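You operate a simulated robot arm through the tools that you are given. There is no shell and no other tool. Be economical: measure what you need, move in short steps, check, and stop when the job is done.

Carry out the task below with a simulated two-armed robot. There is one attempt and no reset: what you move stays moved.

## Task
Wipe up the spill on the short bench top with the wipe and put it back.

Only the result counts: the job must be done as asked and must still hold three seconds after the hand-in. Knocking over, shifting, dropping, spilling or breaking anything else fails it.

## Robot
Two 7-joint arms with two-finger parallel grippers on one trunk, on a base that drives. Base frame: it is fixed to the floor where the robot stands at the start and does not move with it; the origin is under the middle of the robot, x ahead of it, y to its left, z up; the surface under the hand at the start is at about z = 820. Readings come in mm, rad, newtons and seconds.
The left shoulder is at the start at [50, 177, 1179], the right one opposite. With the tool pointing down near the work surface each hand reaches from about 200 to 700 mm from the robot's upright axis, wherever it stands, measured 20 degrees to its own side. Payload 3.43 kg a hand.
The tool frame of a hand sits at the grasp point between the pads (the TCP): z along the fingers, y along the line on which they close. The tips reach 34 mm beyond it. Largest opening 128 mm; finger width 24, thickness 12; the body of the gripper, 48 by 130 mm, starts 96 mm behind the TCP.
Orientation is that of the tool frame in the base frame, as a unit quaternion [w, x, y, z]. With the fingers straight down and closing along the base's y, the tool's x points along the base's -x, its y along +y and its z along -z.

## Interface
- The arms move only by the tool arm_command. It takes "left_rows", "right_rows" or both (then of equal length, played together; a hand with none holds still); each is a list of rows, each a list of 7 numbers: the shift along the tool's x, y, z in mm, then the turn, a rotation vector about the tool's x, y, z in degrees, then the gripper command, from -1 (fully open) to 1 (shut), values between in proportion. In form: [[x, y, z, wx, wy, wz, gripper], ...]. A call has 1 to 10 rows; each row shifts and turns the commanded pose from where the row before left it, along the tool's axes as they then stand. Rows are played at 5 a second. More than 50 mm and 0.15 rad between two rows, or a gripper value outside its range, and nothing of the call is played. Where a pose cannot be reached the arm comes as near as it can. A force on the tool above 40 N (or 10 N above the force at the start of the call, whichever is more), or a blocked arm, ends the call early, and 0.2 s more pass. The fingers move at their own pace (about 108 mm/s each) and stop on an object; they squeeze with about 32 N. The grip force told is the motor's: it shows also when the fingers shut on nothing. Time passes only in rows, and 0.2 s behind the last, so rows that do not move let the fingers close. It gives the time, the measured TCP pose, the force on the tool (base axes), the opening and the grip force at its end, in the units of the frame above (readings bear some noise), with the torque about the TCP (base axes, N m) and any sound that the robot's microphone picked up.
- Cameras (640 x 400 px; columns grow to the right, rows downward): "scene" is now at [132.9, 37.1, 1333]; the picture's right is [0.56, -0.83, 0.00], its down [-0.61, -0.40, -0.68] and it looks along [0.57, 0.38, -0.73] (base axes); focal length 264 px, centre (320, 200). "left" rides on the left gripper at [76, 11, -160] in its tool frame; the picture's right is [-0.15, 0.99, 0.00], its down [-0.88, -0.13, -0.46] and it looks along [-0.45, -0.07, 0.89] (tool axes); focal length 234 px, centre (320, 200). "right" rides on the right gripper at [76, -11, -160] in its tool frame; the picture's right is [0.15, 0.99, 0.00], its down [-0.88, 0.13, -0.46] and it looks along [-0.45, 0.07, 0.89] (tool axes); focal length 234 px, centre (320, 200). There is no depth. A picture from a camera that has moved, and an enlarged one, comes with that camera's place and axes in the base frame and with its lens. The place of the scene camera against the robot may be out by one fixed shift of up to 18 mm in any direction.
- snapshot(camera): a new picture of that camera. No time passes.
- raise_lower(by): slides the trunk up (or, below 0, down) by that many mm; the arms and the scene camera ride with it, the base frame stays. It gives what a move gives, with no picture.
- roll_base(legs): drives the robot by 1 to 6 legs, each [ahead, turn to the left] in mm and rad, along the robot's own axes; the way and the turn of a leg run together, so that a leg with both is an arc; at most 1500 mm and 3.142 rad a leg. The arms and the cameras ride along, it lands a little off, and it stops where it bumps. It gives what a move gives.
- pan_tilt(pan, tilt): turns the head with the scene camera to pan (to the left, within 1.396 rad either way) and tilt (down, from -0.506 to 1.204), counted from straight ahead of the robot. It gives what a move gives.
- close_up(camera, box): a new picture of the part [left, top, right, bottom] of that camera's present view, enlarged. No time passes.
- finish_job(): hands the job in; it is judged then, once.

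Work in short steps. Places have to be worked out from the pictures, the camera data and where the tool is seen: move nearer, look again, correct. Check each grasp and each placing, and mend what went wrong. You have 120 turns and 100 pictures in all, those below and enlarged ones among them. Open the grippers and draw the arms clear of the work before you hand the job in, unless the task says otherwise; then end with one line.

The tools are called after "Call:" as name(argument=value, ...) on one line, values as JSON. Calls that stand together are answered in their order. arm_command: Moves the arms, as the interface text tells. Its arguments: {"type":"object","properties":{"left_rows":{"type":"array","items":{"type":"array","items":{"type":"number"}}},"right_rows":{"type":"array","items":{"type":"array","items":{"type":"number"}}}},"required":[]} The other tools are called the same way: raise_lower (by) slides the trunk up or down; roll_base (legs) drives the base; pan_tilt (pan, tilt) turns the head that bears the scene camera; snapshot (camera) takes a picture; close_up (camera, box) takes an enlarged picture of a part of a camera's view; finish_job () hands the job in.

At the start:

```text
clock: 0.0
left_position: [406.2, 465.8, 1037.3]
left_tool_rot: [0.0, 0.0, 1.0, 0.001]
left_ft_force: [0.8, 0.2, -0.1]
left_moment: [0.0, -0.01, -0.02]
left_width: 128.0
left_finger_force: 0.1
right_position: [369.2, 53.5, 1005.3]
right_tool_rot: [-0.001, 0.0, 1.0, 0.0]
right_ft_force: [-0.2, -0.1, -0.2]
right_moment: [-0.01, 0.05, 0.01]
right_width: 128.2
right_finger_force: 0.0
trunk travel left (down, up): [-350.0, 51.0]
robot x, y, heading: [-1.5, -0.5, -0.006]
head pan, tilt: [0.588, 0.817]
```

scene: 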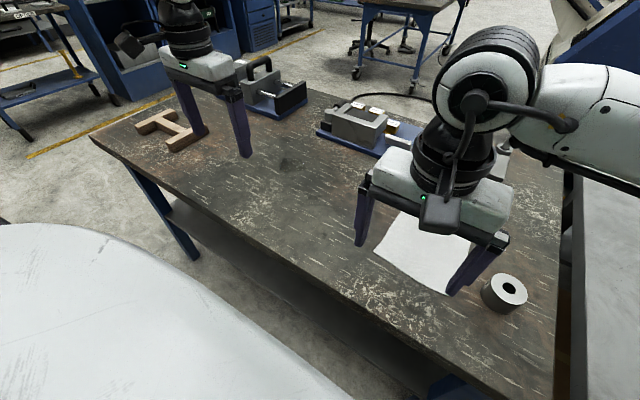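
right: 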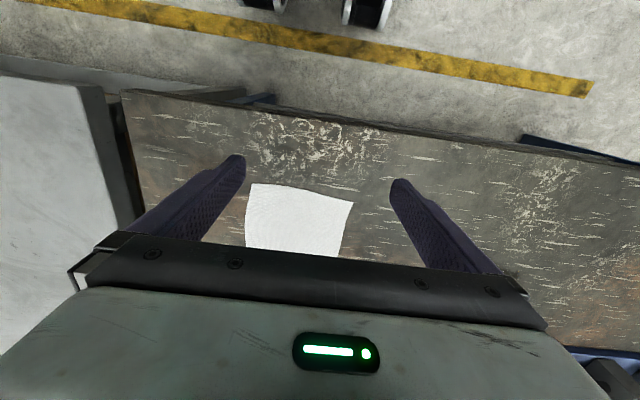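
left: 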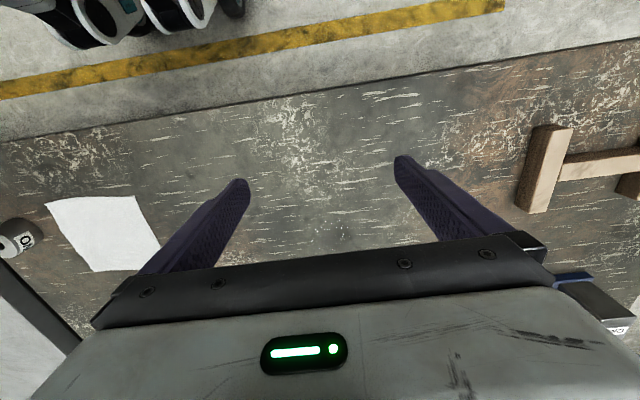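

The white sheet on the brown bench is probably the wipe; no spill is visible yet, and another bench stands to the right. I turn the head right to look at it.

Call:
pan_tilt(pan=-0.5, tilt=0.7)

Call:
snapshot(camera="scene")

```text
clock: 1.3
left_position: [405.0, 464.8, 1036.7]
left_tool_rot: [0.0, 0.001, 1.0, 0.0]
left_ft_force: [0.0, -1.5, -0.7]
left_moment: [0.0, -0.01, 0.0]
left_width: 127.7
left_finger_force: 0.1
right_position: [369.2, 53.9, 1004.3]
right_tool_rot: [0.0, -0.001, 1.0, -0.001]
right_ft_force: [-0.5, -0.3, -0.3]
right_moment: [-0.02, -0.01, -0.02]
right_width: 128.1
right_finger_force: 0.0
trunk travel left (down, up): [-350.0, 51.0]
robot x, y, heading: [-0.5, -1.3, 0.002]
head pan, tilt: [-0.499, 0.7]
```

```text
96 pictures are left
camera scene: at [141.1, -47.8, 1342.6], right [-0.48, -0.88, 0.0], down [-0.57, 0.31, -0.76], along [0.67, -0.37, -0.64], focal length 264 px, centre (320, 200)
```

scene: 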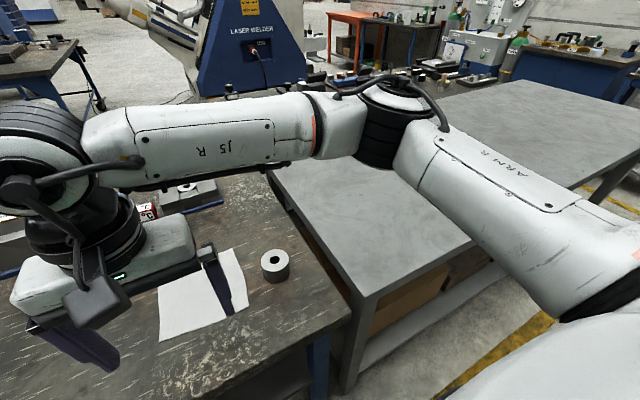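

The right arm hides part of both benches. I look further right and more straight ahead.

Call:
pan_tilt(pan=-1.0, tilt=0.6)

Call:
snapshot(camera="scene")

Call:
pan_tilt(pan=0.1, tilt=0.8)

Call:
snapshot(camera="scene")

```text
clock: 2.3
left_position: [405.7, 466.9, 1036.5]
left_tool_rot: [0.0, 0.0, 1.0, 0.0]
left_ft_force: [-0.1, 0.3, 0.4]
left_moment: [0.0, 0.01, 0.0]
left_width: 128.0
left_finger_force: 0.1
right_position: [368.9, 52.7, 1005.5]
right_tool_rot: [0.0, 0.0, 1.0, 0.0]
right_ft_force: [0.5, -0.3, 0.3]
right_moment: [0.04, 0.01, -0.01]
right_width: 128.1
right_finger_force: 0.0
trunk travel left (down, up): [-350.0, 51.0]
robot x, y, heading: [1.9, 1.8, 0.002]
head pan, tilt: [-1.0, 0.6]
```

```text
95 pictures are left
camera scene: at [114.3, -81.5, 1351.2], right [-0.84, -0.54, 0.0], down [-0.31, 0.48, -0.82], along [0.45, -0.69, -0.57], focal length 264 px, centre (320, 200)
```

scene: 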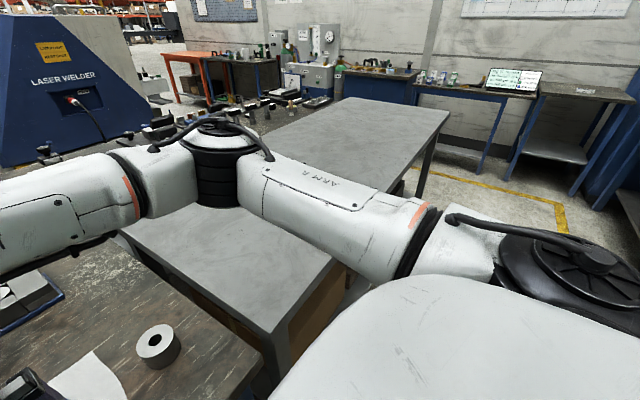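

```text
clock: 3.6
left_position: [405.7, 465.7, 1035.6]
left_tool_rot: [-0.001, 0.0, 1.0, 0.0]
left_ft_force: [0.6, 0.2, 0.5]
left_moment: [0.0, -0.04, 0.03]
left_width: 128.3
left_finger_force: 0.1
right_position: [368.5, 53.5, 1004.7]
right_tool_rot: [0.0, 0.0, 1.0, 0.0]
right_ft_force: [0.2, -1.1, -0.4]
right_moment: [0.01, -0.01, -0.01]
right_width: 128.2
right_finger_force: 0.0
trunk travel left (down, up): [-350.0, 51.0]
robot x, y, heading: [-3.8, -0.8, 0.002]
head pan, tilt: [0.099, 0.799]
```

```text
94 pictures are left
camera scene: at [146.8, 0.7, 1334.4], right [0.1, -1.0, 0.0], down [-0.71, -0.07, -0.7], along [0.69, 0.07, -0.72], focal length 264 px, centre (320, 200)
```

scene: 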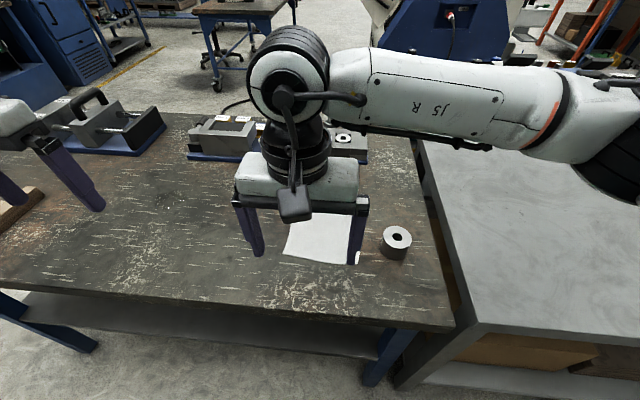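

No spill seen yet. I look to the left and enlarge the brown bench.

Call:
close_up(camera="scene", box=[400, 130, 640, 350])

Call:
pan_tilt(pan=1.0, tilt=0.6)

Call:
snapshot(camera="scene")

Call:
pan_tilt(pan=-0.4, tilt=0.3)

Call:
snapshot(camera="scene")

```text
1.82 times, centred on (520, 240) of scene
camera zoom: at [146.8, 0.7, 1334.4], right [0.1, -1.0, 0.0], down [-0.71, -0.07, -0.7], along [0.69, 0.07, -0.72], focal length 480 px, centre (-44, 127)
```

zoom: 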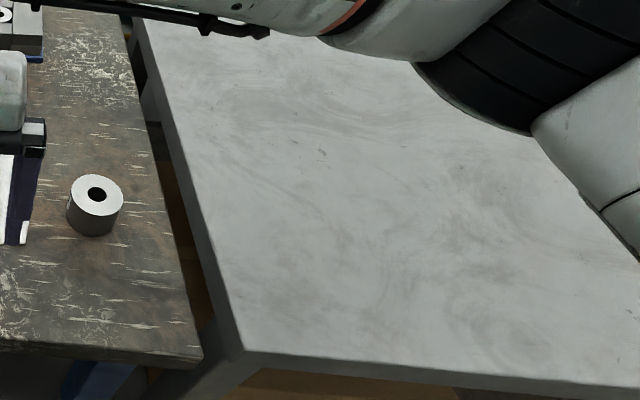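

```text
clock: 4.8
left_position: [405.3, 466.0, 1036.8]
left_tool_rot: [0.0, -0.001, 1.0, 0.0]
left_ft_force: [0.3, 0.4, 0.5]
left_moment: [0.0, -0.03, 0.04]
left_width: 127.9
left_finger_force: 0.1
right_position: [368.8, 54.3, 1004.8]
right_tool_rot: [0.0, 0.0, 1.0, 0.0]
right_ft_force: [-0.1, -0.3, 0.4]
right_moment: [-0.02, 0.01, 0.0]
right_width: 128.0
right_finger_force: 0.0
trunk travel left (down, up): [-350.0, 51.0]
robot x, y, heading: [0.6, 2.3, -0.001]
head pan, tilt: [1.0, 0.6]
```

```text
92 pictures are left
camera scene: at [114.3, 67.1, 1351.2], right [0.84, -0.54, 0.0], down [-0.31, -0.48, -0.82], along [0.45, 0.69, -0.57], focal length 264 px, centre (320, 200)
```

scene: 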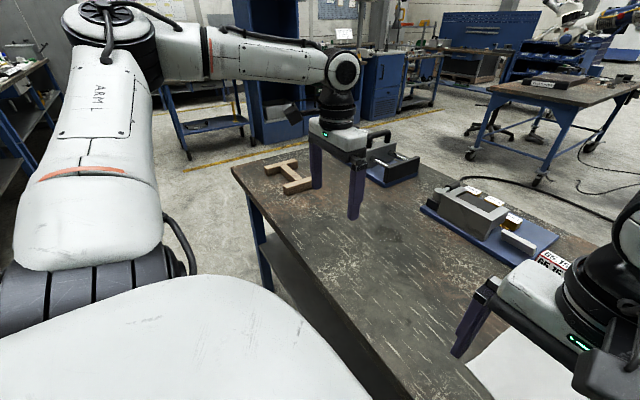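

```text
clock: 6.3
left_position: [404.8, 466.1, 1036.5]
left_tool_rot: [0.001, 0.0, 1.0, 0.0]
left_ft_force: [0.7, 0.2, 0.0]
left_moment: [0.0, -0.04, 0.0]
left_width: 128.2
left_finger_force: 0.0
right_position: [370.2, 53.4, 1005.2]
right_tool_rot: [-0.001, 0.0, 1.0, 0.0]
right_ft_force: [0.0, 0.0, -0.2]
right_moment: [0.0, 0.01, 0.0]
right_width: 127.9
right_finger_force: 0.0
trunk travel left (down, up): [-350.0, 51.0]
robot x, y, heading: [-1.9, -0.6, -0.002]
head pan, tilt: [-0.4, 0.3]
```

```text
91 pictures are left
camera scene: at [152.5, -43.5, 1378.7], right [-0.39, -0.92, 0.0], down [-0.27, 0.11, -0.96], along [0.88, -0.37, -0.3], focal length 264 px, centre (320, 200)
```

scene: 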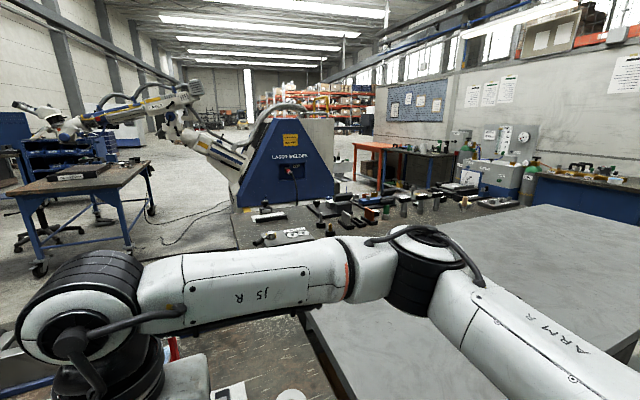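

Still no spill; the rest of the grey top is hidden by the right arm. I raise the right hand and move it right over the grey top, to look with the wrist camera.

Call:
arm_command(right_rows=[[0, 0, -40, 0, 0, 0, -1], [0, -20, -40, 0, 0, 0, -1], [0, -45, -20, 0, 0, 0, -1], [0, -45, 0, 0, 0, 0, -1], [0, -45, 0, 0, 0, 0, -1], [0, -45, 0, 0, 0, 0, -1], [0, -45, 0, 0, 0, 0, -1], [0, -45, 0, 0, 0, 0, -1], [0, -45, 0, 0, 0, 0, -1]])

Call:
snapshot(camera="right")

Call:
pan_tilt(pan=0.1, tilt=0.7)

Call:
snapshot(camera="scene")

```text
clock: 8.3
left_position: [405.2, 465.7, 1037.4]
left_tool_rot: [0.0, 0.001, 1.0, 0.0]
left_ft_force: [0.6, -0.7, 0.7]
left_moment: [0.04, -0.06, -0.01]
left_width: 127.8
left_finger_force: 0.0
right_position: [368.4, -284.1, 1103.3]
right_tool_rot: [0.0, -0.001, 1.0, 0.001]
right_ft_force: [0.3, 0.0, 0.6]
right_moment: [0.01, 0.01, 0.02]
right_width: 128.2
right_finger_force: 0.0
trunk travel left (down, up): [-350.0, 51.0]
robot x, y, heading: [-0.3, -1.1, 0.004]
head pan, tilt: [-0.4, 0.3]
```

```text
90 pictures are left
camera right: at [292.1, -294.7, 1262.7], right [-0.15, 0.99, 0.0], down [0.88, 0.13, 0.46], along [0.45, 0.07, -0.89], focal length 234 px, centre (320, 200)
```

right: 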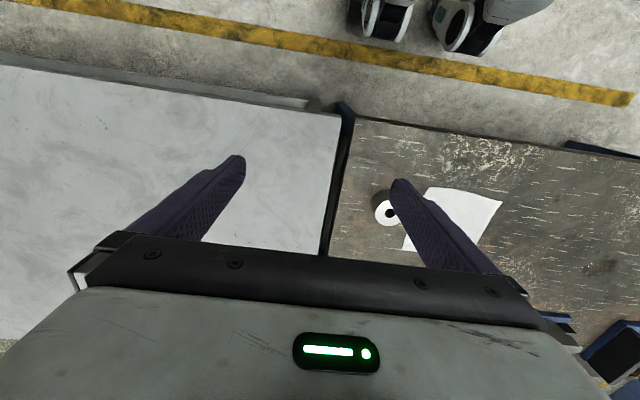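

```text
clock: 9.2
left_position: [405.9, 465.1, 1035.6]
left_tool_rot: [0.0, 0.0, 1.0, 0.0]
left_ft_force: [-0.1, 0.0, -0.5]
left_moment: [-0.01, 0.01, 0.01]
left_width: 128.0
left_finger_force: 0.2
right_position: [368.9, -282.6, 1103.3]
right_tool_rot: [0.0, 0.0, 1.0, 0.0]
right_ft_force: [0.2, -0.9, -0.6]
right_moment: [0.01, 0.04, 0.0]
right_width: 128.1
right_finger_force: 0.1
trunk travel left (down, up): [-350.0, 51.0]
robot x, y, heading: [-1.8, 2.5, 0.003]
head pan, tilt: [0.099, 0.7]
```

```text
89 pictures are left
camera scene: at [151.0, 1.2, 1342.7], right [0.1, -1.0, 0.0], down [-0.64, -0.06, -0.77], along [0.76, 0.08, -0.64], focal length 264 px, centre (320, 200)
```

scene: 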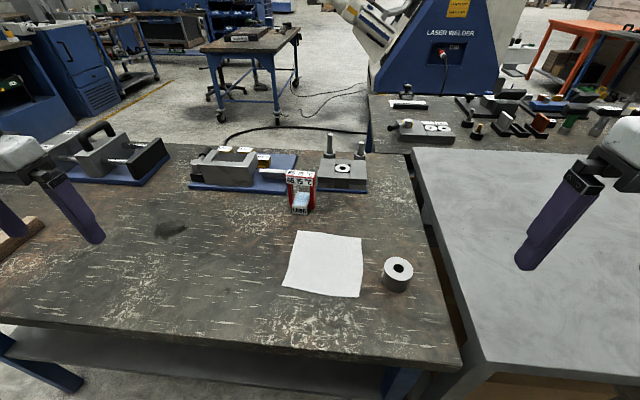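

With the arm gone I see a dark spot on the brown bench near pixel (170,229) and a small labelled thing behind the sheet. I enlarge both.

Call:
close_up(camera="scene", box=[80, 180, 240, 280])

Call:
close_up(camera="scene", box=[260, 130, 430, 310])

Call:
pan_tilt(pan=-0.8, tilt=0.5)

Call:
snapshot(camera="scene")

```text
4.00 times, centred on (160, 230) of scene
camera zoom: at [151.0, 1.2, 1342.7], right [0.1, -1.0, 0.0], down [-0.64, -0.06, -0.77], along [0.76, 0.08, -0.64], focal length 1056 px, centre (960, 80)
```

zoom: 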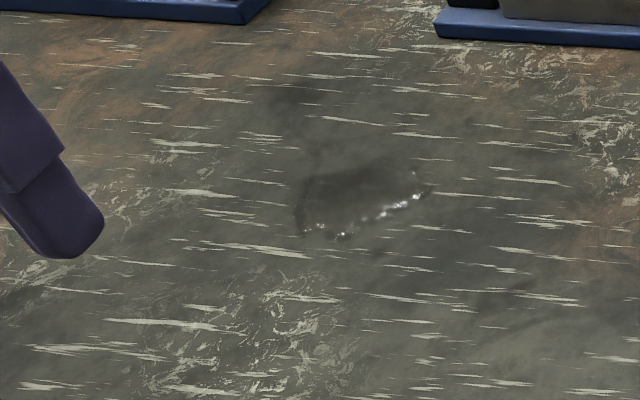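

```text
2.22 times, centred on (345, 220) of scene
camera zoom: at [151.0, 1.2, 1342.7], right [0.1, -1.0, 0.0], down [-0.64, -0.06, -0.77], along [0.76, 0.08, -0.64], focal length 587 px, centre (264, 156)
```

zoom: 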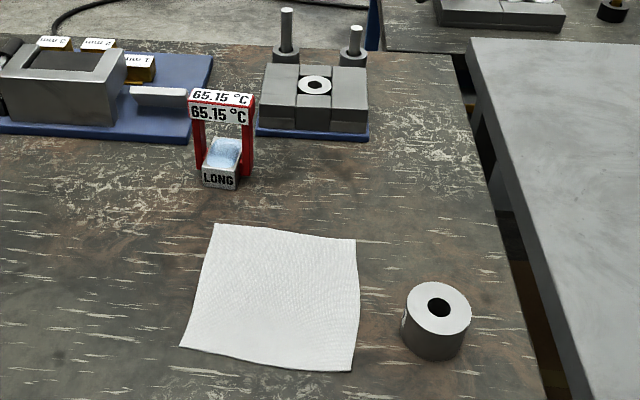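

```text
clock: 10.4
left_position: [405.4, 466.3, 1037.4]
left_tool_rot: [0.0, 0.001, 1.0, 0.0]
left_ft_force: [0.5, -0.1, -0.8]
left_moment: [0.0, 0.01, -0.01]
left_width: 128.1
left_finger_force: 0.1
right_position: [369.7, -283.1, 1103.2]
right_tool_rot: [0.0, -0.001, 1.0, 0.0]
right_ft_force: [0.1, 1.2, 0.3]
right_moment: [0.01, 0.01, -0.02]
right_width: 127.7
right_finger_force: 0.1
trunk travel left (down, up): [-350.0, 51.0]
robot x, y, heading: [-1.1, -1.5, 0.003]
head pan, tilt: [-0.799, 0.499]
```

```text
86 pictures are left
camera scene: at [130.0, -72.4, 1360.3], right [-0.72, -0.7, 0.0], down [-0.33, 0.34, -0.88], along [0.61, -0.63, -0.48], focal length 264 px, centre (320, 200)
```

scene: 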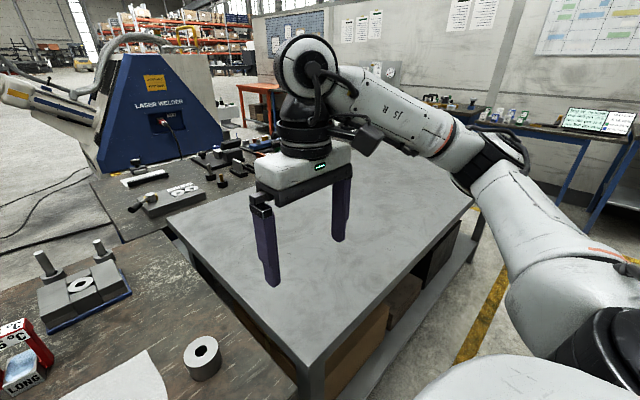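

The puddle (clear, glossy) lies at about (603, 451) on the brown bench; the cloth's centre is about (547, 20), ~170 mm square. The grey top shows no spill. I look at the spill through the left wrist camera.

Call:
close_up(camera="left", box=[180, 40, 480, 240])

Call:
arm_command(right_rows=[[40, 0, -10, 0, 0, 0, -1], [40, 0, 0, 0, 0, 0, -1]], left_rows=[[0, -50, 0, 0, 0, 0, -1], [0, -50, 0, 0, 0, 0, -1], [0, -50, 0, 0, 0, 0, -1], [0, -50, 0, 0, 0, 0, -1], [0, -50, 0, 0, 0, 0, -1], [0, -50, 0, 0, 0, 0, -1], [0, -50, 0, 0, 0, 0, -1], [0, -30, 0, 0, 0, 0, -1]])

```text
2.00 times, centred on (330, 140) of left
camera zoom: at [327.7, 477.4, 1195.8], right [0.15, 0.99, 0.0], down [0.88, -0.13, 0.46], along [0.45, -0.07, -0.89], focal length 468 px, centre (300, 320)
```

zoom: 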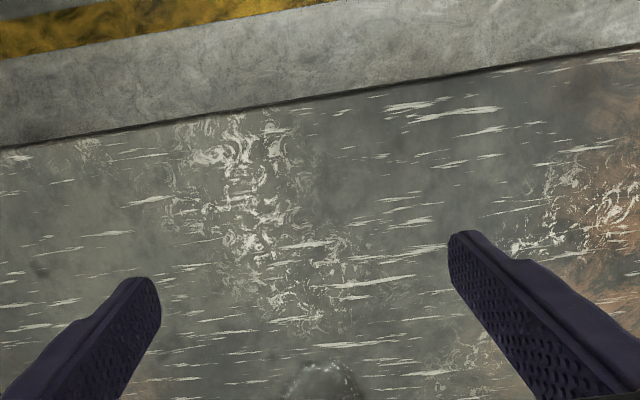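

```text
refused: give rows for one hand, or as many for the one as for the other
```

The spill's near edge shows at about (568, 478), agreeing with the scene view. Now I bring the left hand to the cloth, with the right hand drawn a little back at the same time.

Call:
arm_command(right_rows=[[40, 0, -10, 0, 0, 0, -1], [40, 0, 0, 0, 0, 0, -1], [0, 0, 0, 0, 0, 0, -1], [0, 0, 0, 0, 0, 0, -1], [0, 0, 0, 0, 0, 0, -1], [0, 0, 0, 0, 0, 0, -1], [0, 0, 0, 0, 0, 0, -1], [0, 0, 0, 0, 0, 0, -1]], left_rows=[[0, -50, 0, 0, 0, 0, -1], [0, -50, 0, 0, 0, 0, -1], [0, -50, 0, 0, 0, 0, -1], [0, -50, 0, 0, 0, 0, -1], [0, -50, 0, 0, 0, 0, -1], [0, -50, 0, 0, 0, 0, -1], [0, -50, 0, 0, 0, 0, -1], [0, -30, 0, 0, 0, 0, -1]])

Call:
snapshot(camera="left")

Call:
pan_tilt(pan=0.4, tilt=0.75)

Call:
snapshot(camera="scene")

```text
clock: 12.2
left_position: [402.0, 112.0, 1037.7]
left_tool_rot: [0.001, -0.001, 1.0, 0.0]
left_ft_force: [0.4, 1.0, 0.4]
left_moment: [0.0, -0.03, 0.03]
left_width: 128.0
left_finger_force: 0.0
left hand out of reach, approached as far as the arm can: row 8
right_position: [288.5, -283.2, 1115.1]
right_tool_rot: [0.0, 0.001, 1.0, 0.0]
right_ft_force: [-0.3, -1.0, -0.1]
right_moment: [-0.01, -0.01, 0.01]
right_width: 127.8
right_finger_force: 0.0
trunk travel left (down, up): [-350.0, 51.0]
robot x, y, heading: [2.6, -5.2, -0.004]
head pan, tilt: [-0.799, 0.499]
```

```text
84 pictures are left
camera left: at [323.5, 123.9, 1197.0], right [0.15, 0.99, 0.0], down [0.88, -0.13, 0.46], along [0.45, -0.07, -0.89], focal length 234 px, centre (320, 200)
```

left: 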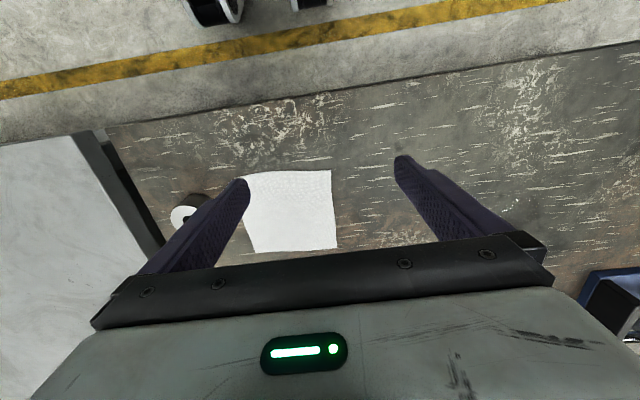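

```text
clock: 13.7
left_position: [402.7, 113.0, 1037.6]
left_tool_rot: [0.001, 0.0, 1.0, -0.001]
left_ft_force: [-0.4, -0.2, 0.3]
left_moment: [0.02, 0.02, 0.01]
left_width: 127.9
left_finger_force: 0.1
right_position: [289.6, -283.9, 1114.9]
right_tool_rot: [0.0, -0.001, 1.0, 0.0]
right_ft_force: [-0.3, -0.1, 1.0]
right_moment: [0.02, 0.02, -0.01]
right_width: 128.1
right_finger_force: 0.1
trunk travel left (down, up): [-350.0, 51.0]
robot x, y, heading: [2.9, 0.4, -0.0]
head pan, tilt: [0.4, 0.75]
```

```text
83 pictures are left
camera scene: at [142.9, 25.0, 1338.4], right [0.39, -0.92, 0.0], down [-0.63, -0.26, -0.73], along [0.67, 0.28, -0.68], focal length 264 px, centre (320, 200)
```

scene: 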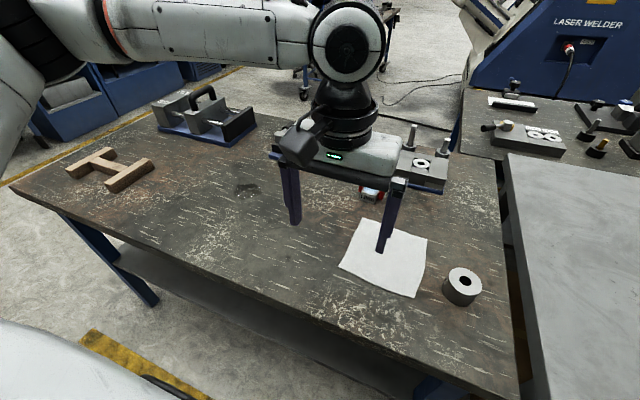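

The left hand can't reach further inward from this stance. Turning the base right by 0.35 rad would put both the cloth and the spill within left reach; the right hand swings over the grey top well above it.

Call:
roll_base(legs=[[0, -0.35]])

Call:
pan_tilt(pan=0.5, tilt=0.8)

Call:
snapshot(camera="left")

Call:
snapshot(camera="scene")

```text
clock: 15.2
left_position: [416.1, -41.1, 1039.0]
left_tool_rot: [0.001, 0.184, 0.983, -0.001]
left_ft_force: [0.2, -0.2, -0.6]
left_moment: [0.05, -0.03, -0.01]
left_width: 127.8
left_finger_force: 0.1
right_position: [165.9, -369.3, 1113.7]
right_tool_rot: [0.0, 0.184, 0.983, 0.0]
right_ft_force: [0.2, -0.2, -0.3]
right_moment: [0.01, 0.0, 0.01]
right_width: 127.9
right_finger_force: 0.2
trunk travel left (down, up): [-350.0, 51.0]
robot x, y, heading: [-0.9, -0.8, -0.37]
head pan, tilt: [0.4, 0.75]
```

```text
clock: 15.8
left_position: [415.2, -41.4, 1037.0]
left_tool_rot: [0.001, 0.186, 0.983, -0.001]
left_ft_force: [1.0, -0.6, -0.2]
left_moment: [0.0, 0.0, 0.04]
left_width: 128.2
left_finger_force: 0.1
right_position: [166.8, -367.1, 1114.1]
right_tool_rot: [0.001, 0.184, 0.983, 0.0]
right_ft_force: [-0.3, 0.1, 0.7]
right_moment: [0.02, -0.02, 0.02]
right_width: 127.9
right_finger_force: 0.2
trunk travel left (down, up): [-350.0, 51.0]
robot x, y, heading: [-0.0, 0.2, -0.369]
head pan, tilt: [0.499, 0.799]
```

```text
82 pictures are left
camera left: at [347.0, -2.5, 1196.8], right [0.49, 0.87, 0.0], down [0.77, -0.44, 0.46], along [0.4, -0.23, -0.89], focal length 234 px, centre (320, 200)
```

left: 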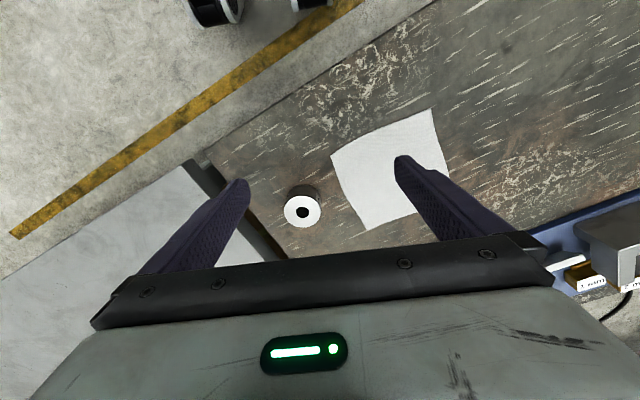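

```text
81 pictures are left
camera scene: at [141.8, -22.2, 1334.4], right [0.13, -0.99, 0.0], down [-0.71, -0.09, -0.7], along [0.69, 0.09, -0.72], focal length 264 px, centre (320, 200)
```

scene: 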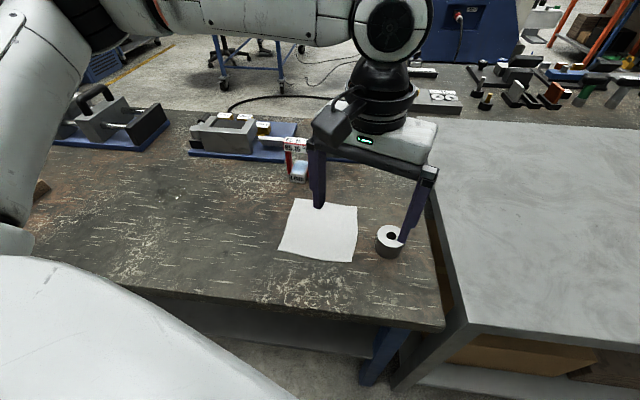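

Cloth corners from the wrist camera agree with the scene: about (464,122), (457,-48), (622,-58), (637,110). I enlarge it to judge its thickness and nature.

Call:
close_up(camera="scene", box=[260, 180, 380, 280])

Call:
close_up(camera="left", box=[310, 90, 470, 240])

```text
4.00 times, centred on (320, 230) of scene
camera zoom: at [141.8, -22.2, 1334.4], right [0.13, -0.99, 0.0], down [-0.71, -0.09, -0.7], along [0.69, 0.09, -0.72], focal length 1056 px, centre (320, 80)
```

zoom: 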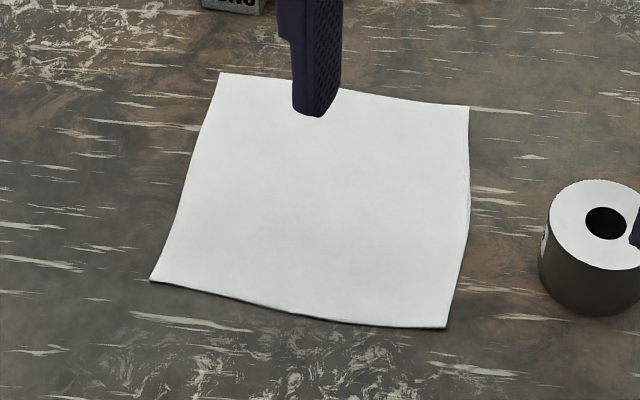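

```text
2.67 times, centred on (390, 165) of left
camera zoom: at [347.0, -2.5, 1196.8], right [0.49, 0.87, 0.0], down [0.77, -0.44, 0.46], along [0.4, -0.23, -0.89], focal length 624 px, centre (133, 293)
```

zoom: 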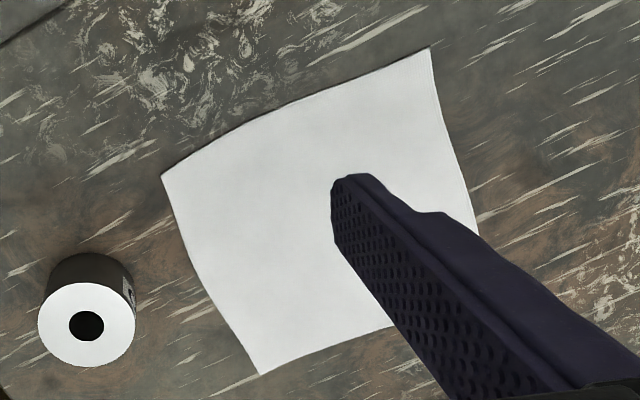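

A thin sheet. I'll pinch it in the middle: move the left hand over (545, 32), fingers about 60 mm open, and descend to some 25 mm above it.

Call:
arm_command(left_rows=[[-32, 38, 0, 0, 0, 0, 0.06], [-32, 38, 0, 0, 0, 0, 0.06], [-31, 39, 0, 0, 0, 0, 0.06], [0, 0, 0, 0, 0, 0, 0.06], [0, 0, 40, 0, 0, 0, 0.06], [0, 0, 40, 0, 0, 0, 0.06], [0, 0, 40, 0, 0, 0, 0.06], [0, 0, 30, 0, 0, 0, 0.06]])

Call:
snapshot(camera="left")

Call:
snapshot(camera="scene")

```text
clock: 17.6
left_position: [546.9, 32.4, 886.5]
left_tool_rot: [0.002, 0.184, 0.983, -0.002]
left_ft_force: [-0.5, 0.3, -0.4]
left_moment: [0.0, 0.0, -0.01]
left_width: 60.1
left_finger_force: 0.1
right_position: [167.1, -368.6, 1114.0]
right_tool_rot: [-0.001, 0.183, 0.983, 0.0]
right_ft_force: [0.3, -0.5, 0.3]
right_moment: [0.0, -0.03, -0.04]
right_width: 127.9
right_finger_force: 0.0
trunk travel left (down, up): [-350.0, 51.0]
robot x, y, heading: [-1.8, -1.4, -0.372]
head pan, tilt: [0.499, 0.799]
```

```text
78 pictures are left
camera left: at [478.1, 71.1, 1045.1], right [0.49, 0.87, 0.0], down [0.77, -0.44, 0.46], along [0.4, -0.23, -0.89], focal length 234 px, centre (320, 200)
```

left: 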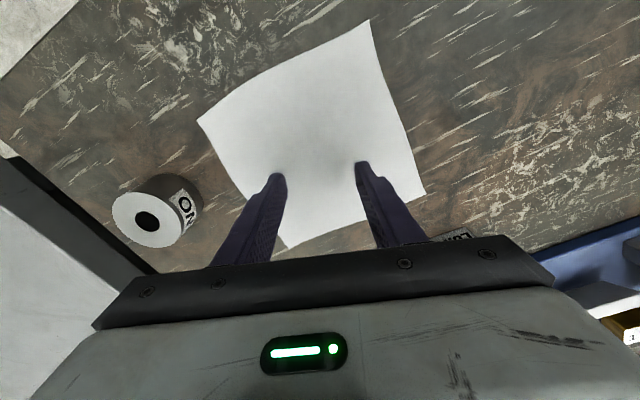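

```text
77 pictures are left
camera scene: at [141.9, -22.2, 1334.4], right [0.13, -0.99, 0.0], down [-0.71, -0.09, -0.7], along [0.69, 0.09, -0.72], focal length 264 px, centre (320, 200)
```

scene: 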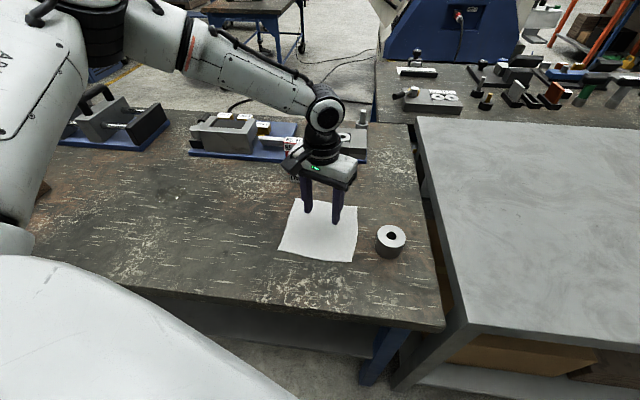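

The hand is central over the cloth, tips ~30 mm above it. I descend gently to contact.

Call:
arm_command(left_rows=[[0, 0, 12, 0, 0, 0, 0.06], [0, 0, 8, 0, 0, 0, 0.06], [0, 0, 5, 0, 0, 0, 0.06], [0, 0, 3, 0, 0, 0, 0.06], [0, 0, 2, 0, 0, 0, 0.06], [0, 0, 1, 0, 0, 0, 0.06], [0, 0, 1, 0, 0, 0, 0.06]])

```text
clock: 19.2
left_position: [539.3, 44.6, 865.0]
left_tool_rot: [0.001, 0.185, 0.983, -0.002]
left_ft_force: [0.0, 0.0, 0.3]
left_moment: [0.05, 0.0, 0.02]
left_width: 60.1
left_finger_force: 0.1
left hand out of reach, approached as far as the arm can: row 1, 2, 4
right_position: [166.2, -369.5, 1114.5]
right_tool_rot: [0.0, 0.184, 0.983, 0.001]
right_ft_force: [0.0, 0.4, 0.3]
right_moment: [0.01, -0.01, 0.0]
right_width: 128.4
right_finger_force: 0.1
trunk travel left (down, up): [-350.0, 51.0]
robot x, y, heading: [-0.5, -1.9, -0.364]
head pan, tilt: [0.499, 0.799]
```

No contact yet; the arm hit a reach limit at z≈865 and drifted. I lift a little and then lower the trunk by 100 mm to change the arm's posture.

Call:
arm_command(left_rows=[[0, 0, -30, 0, 0, 0, 0.06], [0, 0, -40, 0, 0, 0, 0.06], [0, 0, -40, 0, 0, 0, 0.06], [0, 0, -30, 0, 0, 0, 0.06]])

Call:
raise_lower(by=-100)

Call:
snapshot(camera="scene")

```text
clock: 20.2
left_position: [539.5, 42.3, 1001.4]
left_tool_rot: [0.0, 0.185, 0.983, -0.001]
left_ft_force: [-0.5, 0.2, -0.1]
left_moment: [0.0, 0.01, 0.01]
left_width: 60.2
left_finger_force: 0.1
right_position: [165.6, -369.4, 1113.7]
right_tool_rot: [0.001, 0.184, 0.983, -0.001]
right_ft_force: [-0.1, 0.3, 0.6]
right_moment: [-0.01, 0.03, -0.05]
right_width: 128.0
right_finger_force: 0.1
trunk travel left (down, up): [-350.0, 51.0]
robot x, y, heading: [-1.5, -0.4, -0.368]
head pan, tilt: [0.499, 0.799]
```

```text
clock: 21.6
left_position: [539.1, 40.5, 901.4]
left_tool_rot: [0.001, 0.185, 0.983, -0.001]
left_ft_force: [0.2, -0.2, 0.8]
left_moment: [0.03, 0.0, 0.03]
left_width: 60.1
left_finger_force: 0.1
right_position: [164.8, -368.2, 1015.7]
right_tool_rot: [-0.001, 0.184, 0.983, 0.0]
right_ft_force: [-0.1, 0.2, -0.8]
right_moment: [-0.01, 0.02, -0.01]
right_width: 128.2
right_finger_force: 0.0
trunk travel left (down, up): [-250.0, 151.0]
robot x, y, heading: [2.0, 1.2, -0.368]
head pan, tilt: [0.499, 0.799]
```

```text
76 pictures are left
camera scene: at [141.6, -22.1, 1234.4], right [0.13, -0.99, 0.0], down [-0.71, -0.09, -0.7], along [0.69, 0.09, -0.72], focal length 264 px, centre (320, 200)
```

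scene: 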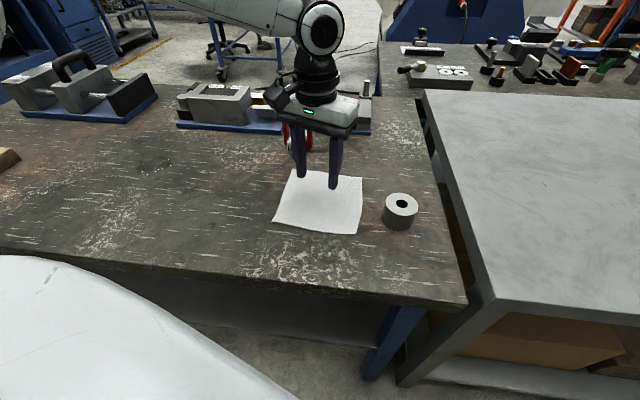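

Now descending again to contact, correcting a few millimetres back to the cloth's centre.

Call:
arm_command(left_rows=[[-10, -5, 10, 0, 0, 0, 0.06], [0, 0, 15, 0, 0, 0, 0.06], [0, 0, 10, 0, 0, 0, 0.06], [0, 0, 5, 0, 0, 0, 0.06], [0, 0, 3, 0, 0, 0, 0.06], [0, 0, 2, 0, 0, 0, 0.06], [0, 0, 1, 0, 0, 0, 0.06]])

```text
clock: 23.2
left_position: [547.8, 32.8, 854.9]
left_tool_rot: [0.001, 0.184, 0.983, -0.001]
left_ft_force: [-0.4, -0.3, 0.0]
left_moment: [0.03, 0.0, -0.04]
left_width: 60.2
left_finger_force: 0.0
right_position: [166.0, -370.1, 1014.4]
right_tool_rot: [0.0, 0.184, 0.983, 0.0]
right_ft_force: [0.1, 0.7, -0.4]
right_moment: [-0.01, 0.02, 0.03]
right_width: 127.9
right_finger_force: 0.1
trunk travel left (down, up): [-250.0, 151.0]
robot x, y, heading: [-1.9, -0.5, -0.365]
head pan, tilt: [0.499, 0.799]
```

Reach is fine now; z 854.9 and still no contact force. I go on in 1 mm steps.

Call:
arm_command(left_rows=[[0, 0, 1, 0, 0, 0, 0.06], [0, 0, 1, 0, 0, 0, 0.06], [0, 0, 1, 0, 0, 0, 0.06], [0, 0, 1, 0, 0, 0, 0.06]])

Call:
snapshot(camera="left")

```text
clock: 24.2
left_position: [546.5, 33.2, 854.5]
left_tool_rot: [0.004, 0.185, 0.983, -0.002]
left_ft_force: [3.0, 3.6, 27.2]
left_moment: [0.59, -0.11, -0.04]
left_width: 60.2
left_finger_force: 0.6
right_position: [164.2, -368.6, 1016.7]
right_tool_rot: [0.001, 0.185, 0.983, 0.001]
right_ft_force: [-0.2, 0.1, 1.0]
right_moment: [0.0, -0.02, -0.03]
right_width: 128.2
right_finger_force: 0.1
trunk travel left (down, up): [-250.0, 151.0]
robot x, y, heading: [-0.6, -0.2, -0.368]
head pan, tilt: [0.499, 0.799]
```

```text
75 pictures are left
camera left: at [477.3, 72.0, 1013.7], right [0.49, 0.87, 0.0], down [0.77, -0.44, 0.46], along [0.4, -0.23, -0.89], focal length 234 px, centre (320, 200)
```

left: 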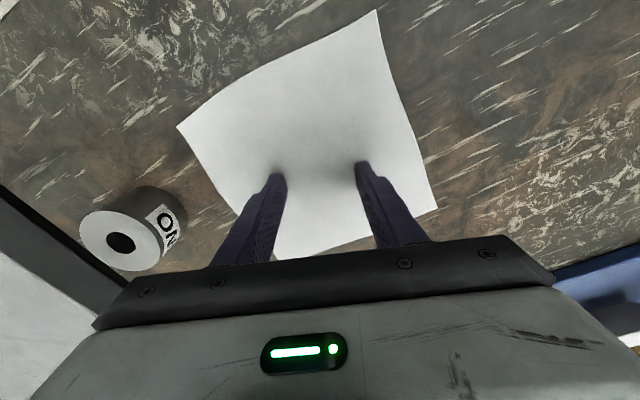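

Contact with 27 N at z 854.5. I close the fingers to pinch the cloth.

Call:
arm_command(left_rows=[[0, 0, -1, 0, 0, 0, 0.4], [0, 0, 0, 0, 0, 0, 0.7], [0, 0, 0, 0, 0, 0, 1], [0, 0, 0, 0, 0, 0, 1], [0, 0, 0, 0, 0, 0, 1]])

Call:
snapshot(camera="left")

Call:
close_up(camera="scene", box=[240, 120, 440, 245])

```text
clock: 25.4
left_position: [546.1, 34.1, 854.9]
left_tool_rot: [0.003, 0.185, 0.983, -0.002]
left_ft_force: [0.5, -0.8, 26.4]
left_moment: [0.05, 0.06, 0.05]
left_width: 2.8
left_finger_force: 31.6
right_position: [163.3, -369.1, 1015.3]
right_tool_rot: [0.0, 0.184, 0.983, 0.001]
right_ft_force: [-0.1, -0.7, -0.5]
right_moment: [-0.01, 0.03, 0.02]
right_width: 127.6
right_finger_force: 0.0
trunk travel left (down, up): [-250.0, 151.0]
robot x, y, heading: [-2.9, -3.5, -0.372]
head pan, tilt: [0.499, 0.799]
```

```text
74 pictures are left
camera left: at [476.9, 71.6, 1014.0], right [0.5, 0.87, 0.0], down [0.77, -0.44, 0.46], along [0.4, -0.23, -0.89], focal length 234 px, centre (320, 200)
```

left: 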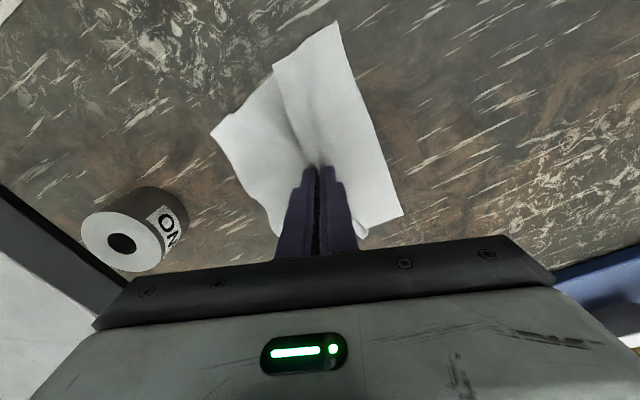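

```text
3.20 times, centred on (340, 182) of scene
camera zoom: at [139.5, -22.4, 1234.7], right [0.13, -0.99, 0.0], down [-0.71, -0.09, -0.7], along [0.69, 0.09, -0.72], focal length 845 px, centre (256, 256)
```

zoom: 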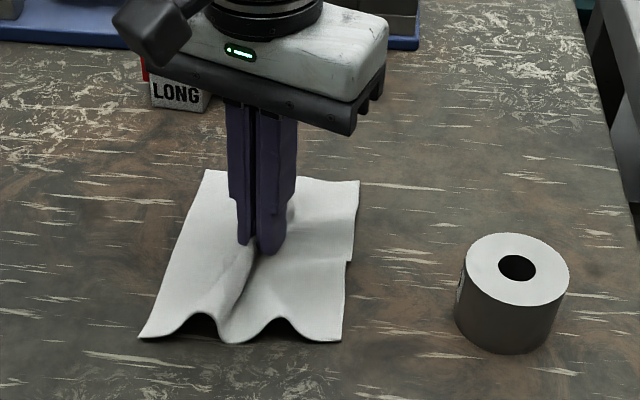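

The cloth bunched and is pinched (width 2.8, 32 N). I lift it 60 mm and check.

Call:
arm_command(left_rows=[[0, 0, -15, 0, 0, 0, 1], [0, 0, -20, 0, 0, 0, 1], [0, 0, -25, 0, 0, 0, 1], [0, 0, -25, 0, 0, 0, 1]])

Call:
snapshot(camera="scene")

```text
clock: 26.4
left_position: [548.9, 33.9, 937.5]
left_tool_rot: [-0.001, 0.184, 0.983, -0.001]
left_ft_force: [0.1, 0.1, 0.5]
left_moment: [0.02, 0.0, 0.01]
left_width: 2.5
left_finger_force: 32.4
right_position: [165.7, -368.6, 1015.4]
right_tool_rot: [0.0, 0.184, 0.983, 0.0]
right_ft_force: [-0.4, -0.6, -0.5]
right_moment: [-0.01, -0.03, -0.02]
right_width: 128.2
right_finger_force: 0.0
trunk travel left (down, up): [-250.0, 151.0]
robot x, y, heading: [1.4, 3.5, -0.373]
head pan, tilt: [0.499, 0.799]
```

```text
72 pictures are left
camera scene: at [141.6, -22.2, 1234.3], right [0.13, -0.99, 0.0], down [-0.71, -0.09, -0.7], along [0.69, 0.09, -0.72], focal length 264 px, centre (320, 200)
```

scene: 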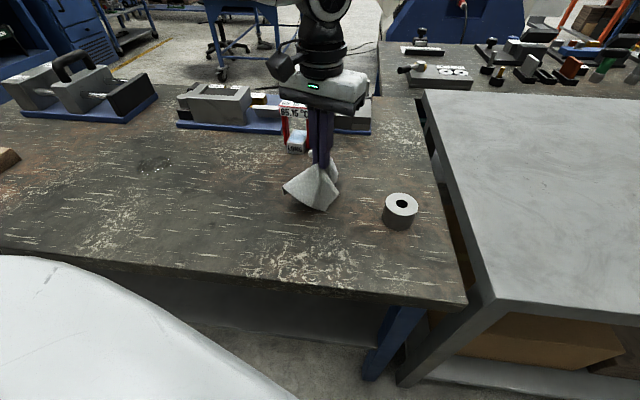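

The cloth hangs from the fingers. I carry it at this height toward the spill.

Call:
arm_command(left_rows=[[12.3, 44, 0, 0, 0, 0, 1], [12.3, 44, 0, 0, 0, 0, 1], [12.3, 44, 0, 0, 0, 0, 1], [12.3, 44, 0, 0, 0, 0, 1], [12.3, 44, 0, 0, 0, 0, 1], [12.3, 44, 0, 0, 0, 0, 1], [12.3, 44, 0, 0, 0, 0, 1], [12.3, 44, 0, 0, 0, 0, 1]])

Call:
pan_tilt(pan=0.9, tilt=0.75)

Call:
snapshot(camera="scene")

Call:
snapshot(camera="left")

```text
clock: 28.2
left_position: [582.8, 397.1, 933.5]
left_tool_rot: [-0.001, 0.185, 0.983, 0.0]
left_ft_force: [0.6, -0.4, -0.2]
left_moment: [0.02, 0.0, 0.01]
left_width: 2.4
left_finger_force: 32.1
right_position: [166.4, -367.4, 1014.9]
right_tool_rot: [0.0, 0.184, 0.983, 0.0]
right_ft_force: [-0.1, -0.3, 0.3]
right_moment: [-0.01, 0.0, 0.02]
right_width: 128.1
right_finger_force: 0.1
trunk travel left (down, up): [-250.0, 151.0]
robot x, y, heading: [-2.7, -0.9, -0.365]
head pan, tilt: [0.499, 0.799]
```

```text
clock: 29.1
left_position: [583.8, 394.6, 934.2]
left_tool_rot: [0.001, 0.184, 0.983, 0.0]
left_ft_force: [0.1, -0.1, -0.6]
left_moment: [0.0, 0.0, 0.01]
left_width: 2.3
left_finger_force: 31.9
right_position: [166.8, -369.5, 1014.2]
right_tool_rot: [0.0, 0.184, 0.983, 0.0]
right_ft_force: [0.0, -0.5, 1.0]
right_moment: [-0.04, -0.05, 0.01]
right_width: 127.9
right_finger_force: 0.1
trunk travel left (down, up): [-250.0, 151.0]
robot x, y, heading: [-5.0, 0.8, -0.366]
head pan, tilt: [0.901, 0.75]
```

```text
71 pictures are left
camera scene: at [133.3, 9.3, 1238.3], right [0.5, -0.86, 0.0], down [-0.59, -0.34, -0.73], along [0.63, 0.37, -0.68], focal length 264 px, centre (320, 200)
```

scene: 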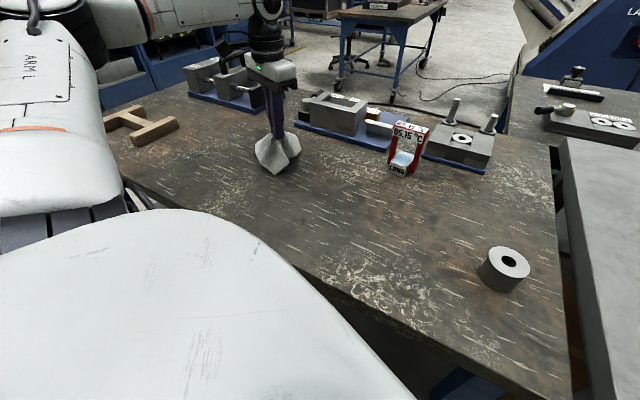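

```text
70 pictures are left
camera left: at [513.8, 434.1, 1093.7], right [0.49, 0.87, 0.0], down [0.77, -0.44, 0.46], along [0.4, -0.23, -0.89], focal length 234 px, centre (320, 200)
```

left: 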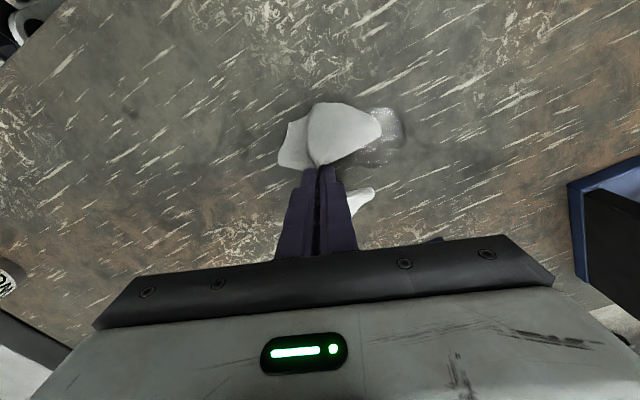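

The spill spans about x 562–635, y 415–496, centre (600, 455). I move over it and lower the cloth onto it.

Call:
arm_command(left_rows=[[3, 31, 0, 0, 0, 0, 1], [4, 31, 0, 0, 0, 0, 1], [0, 0, 25, 0, 0, 0, 1], [0, 0, 25, 0, 0, 0, 1], [0, 0, 15, 0, 0, 0, 1], [0, 0, 5, 0, 0, 0, 1], [0, 0, 3, 0, 0, 0, 1], [0, 0, 2, 0, 0, 0, 1]])

Call:
snapshot(camera="left")

```text
clock: 30.9
left_position: [598.5, 457.1, 861.4]
left_tool_rot: [0.001, 0.184, 0.983, -0.001]
left_ft_force: [0.3, 0.9, 1.4]
left_moment: [0.01, -0.02, 0.0]
left_width: 2.5
left_finger_force: 31.8
right_position: [165.2, -368.3, 1013.9]
right_tool_rot: [0.0, 0.184, 0.983, 0.0]
right_ft_force: [0.4, -0.2, 0.1]
right_moment: [-0.03, -0.01, 0.02]
right_width: 128.0
right_finger_force: 0.0
trunk travel left (down, up): [-250.0, 151.0]
robot x, y, heading: [-2.3, -1.0, -0.371]
head pan, tilt: [0.901, 0.75]
```

```text
69 pictures are left
camera left: at [529.9, 496.0, 1021.0], right [0.49, 0.87, 0.0], down [0.77, -0.44, 0.46], along [0.4, -0.23, -0.89], focal length 234 px, centre (320, 200)
```

left: 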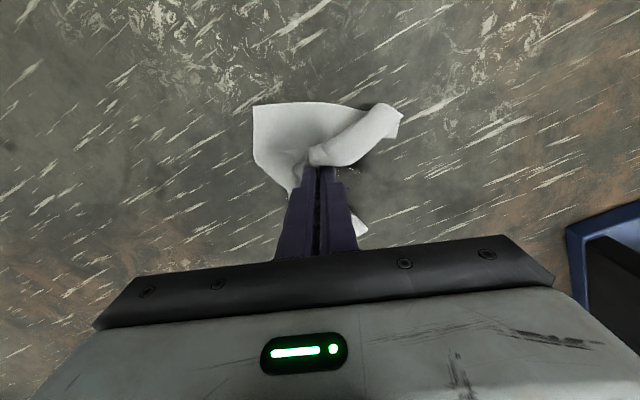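

Cloth is on the puddle. I lower to light pressure first.

Call:
arm_command(left_rows=[[0, 0, 2, 0, 0, 0, 1], [0, 0, 2, 0, 0, 0, 1], [0, 0, 1, 0, 0, 0, 1], [0, 0, 1, 0, 0, 0, 1], [0, 0, 1, 0, 0, 0, 1]])

```text
clock: 32.0
left_position: [597.0, 457.9, 856.6]
left_tool_rot: [0.002, 0.184, 0.983, 0.0]
left_ft_force: [-0.5, -0.9, 11.8]
left_moment: [-0.02, 0.06, 0.02]
left_width: 2.3
left_finger_force: 32.0
right_position: [165.8, -369.8, 1015.4]
right_tool_rot: [0.0, 0.184, 0.983, 0.001]
right_ft_force: [0.1, 0.1, 0.3]
right_moment: [0.0, -0.01, -0.01]
right_width: 127.9
right_finger_force: 0.0
trunk travel left (down, up): [-250.0, 151.0]
robot x, y, heading: [-2.5, 4.2, -0.372]
head pan, tilt: [0.901, 0.75]
```

12 N pressure: good. I wipe a zigzag around the puddle.

Call:
arm_command(left_rows=[[0, 25, 0, 0, 0, 0, 1], [0, 25, 0, 0, 0, 0, 1], [-20, -10, 0, 0, 0, 0, 1], [0, -40, 0, 0, 0, 0, 1], [0, -40, 0, 0, 0, 0, 1], [20, -5, 0, 0, 0, 0, 1], [0, 45, 0, 0, 0, 0, 1], [0, 45, 0, 0, 0, 0, 1], [20, 0, 0, 0, 0, 0, 1], [0, -45, 0, 0, 0, 0, 1]])

Call:
arm_command(left_rows=[[0, -45, 0, 0, 0, 0, 1], [18, 0, 0, 0, 0, 0, 1], [0, 45, 0, 0, 0, 0, 1], [0, 45, 0, 0, 0, 0, 1], [-35, 0, 0, 0, 0, 0, 1], [-35, 0, 0, 0, 0, 0, 1], [0, -40, 0, 0, 0, 0, 1], [0, -40, 0, 0, 0, 0, 1], [30, 30, 0, 0, 0, 0, 1]])

Call:
snapshot(camera="left")

```text
clock: 34.2
left_position: [580.6, 469.2, 856.1]
left_tool_rot: [0.002, 0.184, 0.983, 0.002]
left_ft_force: [1.8, 4.3, 18.3]
left_moment: [0.19, -0.03, 0.01]
left_width: 2.5
left_finger_force: 31.5
right_position: [165.9, -369.8, 1014.1]
right_tool_rot: [0.001, 0.184, 0.983, 0.001]
right_ft_force: [0.4, -1.0, -0.2]
right_moment: [0.02, 0.0, 0.02]
right_width: 127.9
right_finger_force: 0.1
trunk travel left (down, up): [-250.0, 151.0]
robot x, y, heading: [2.2, 1.2, -0.367]
head pan, tilt: [0.901, 0.75]
```

```text
clock: 36.2
left_position: [597.9, 449.7, 857.0]
left_tool_rot: [0.003, 0.185, 0.983, -0.002]
left_ft_force: [1.5, -4.1, 19.4]
left_moment: [-0.2, -0.07, 0.03]
left_width: 2.6
left_finger_force: 32.1
right_position: [163.8, -369.6, 1014.0]
right_tool_rot: [0.001, 0.185, 0.983, 0.0]
right_ft_force: [0.2, -0.1, 0.3]
right_moment: [-0.02, 0.01, 0.0]
right_width: 128.1
right_finger_force: 0.1
trunk travel left (down, up): [-250.0, 151.0]
robot x, y, heading: [5.2, -0.9, -0.373]
head pan, tilt: [0.901, 0.75]
```

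```text
68 pictures are left
camera left: at [529.3, 489.1, 1015.6], right [0.5, 0.87, 0.0], down [0.77, -0.44, 0.46], along [0.4, -0.23, -0.89], focal length 234 px, centre (320, 200)
```

left: 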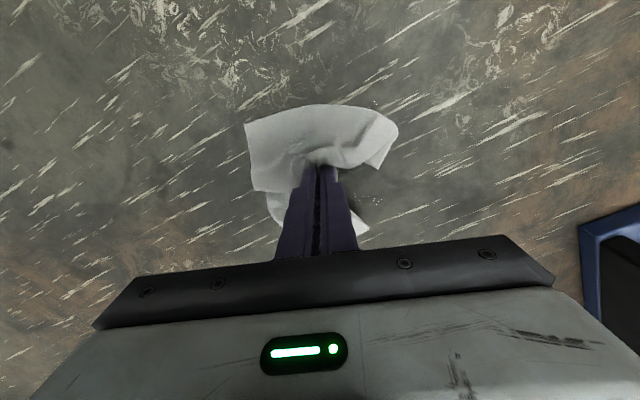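

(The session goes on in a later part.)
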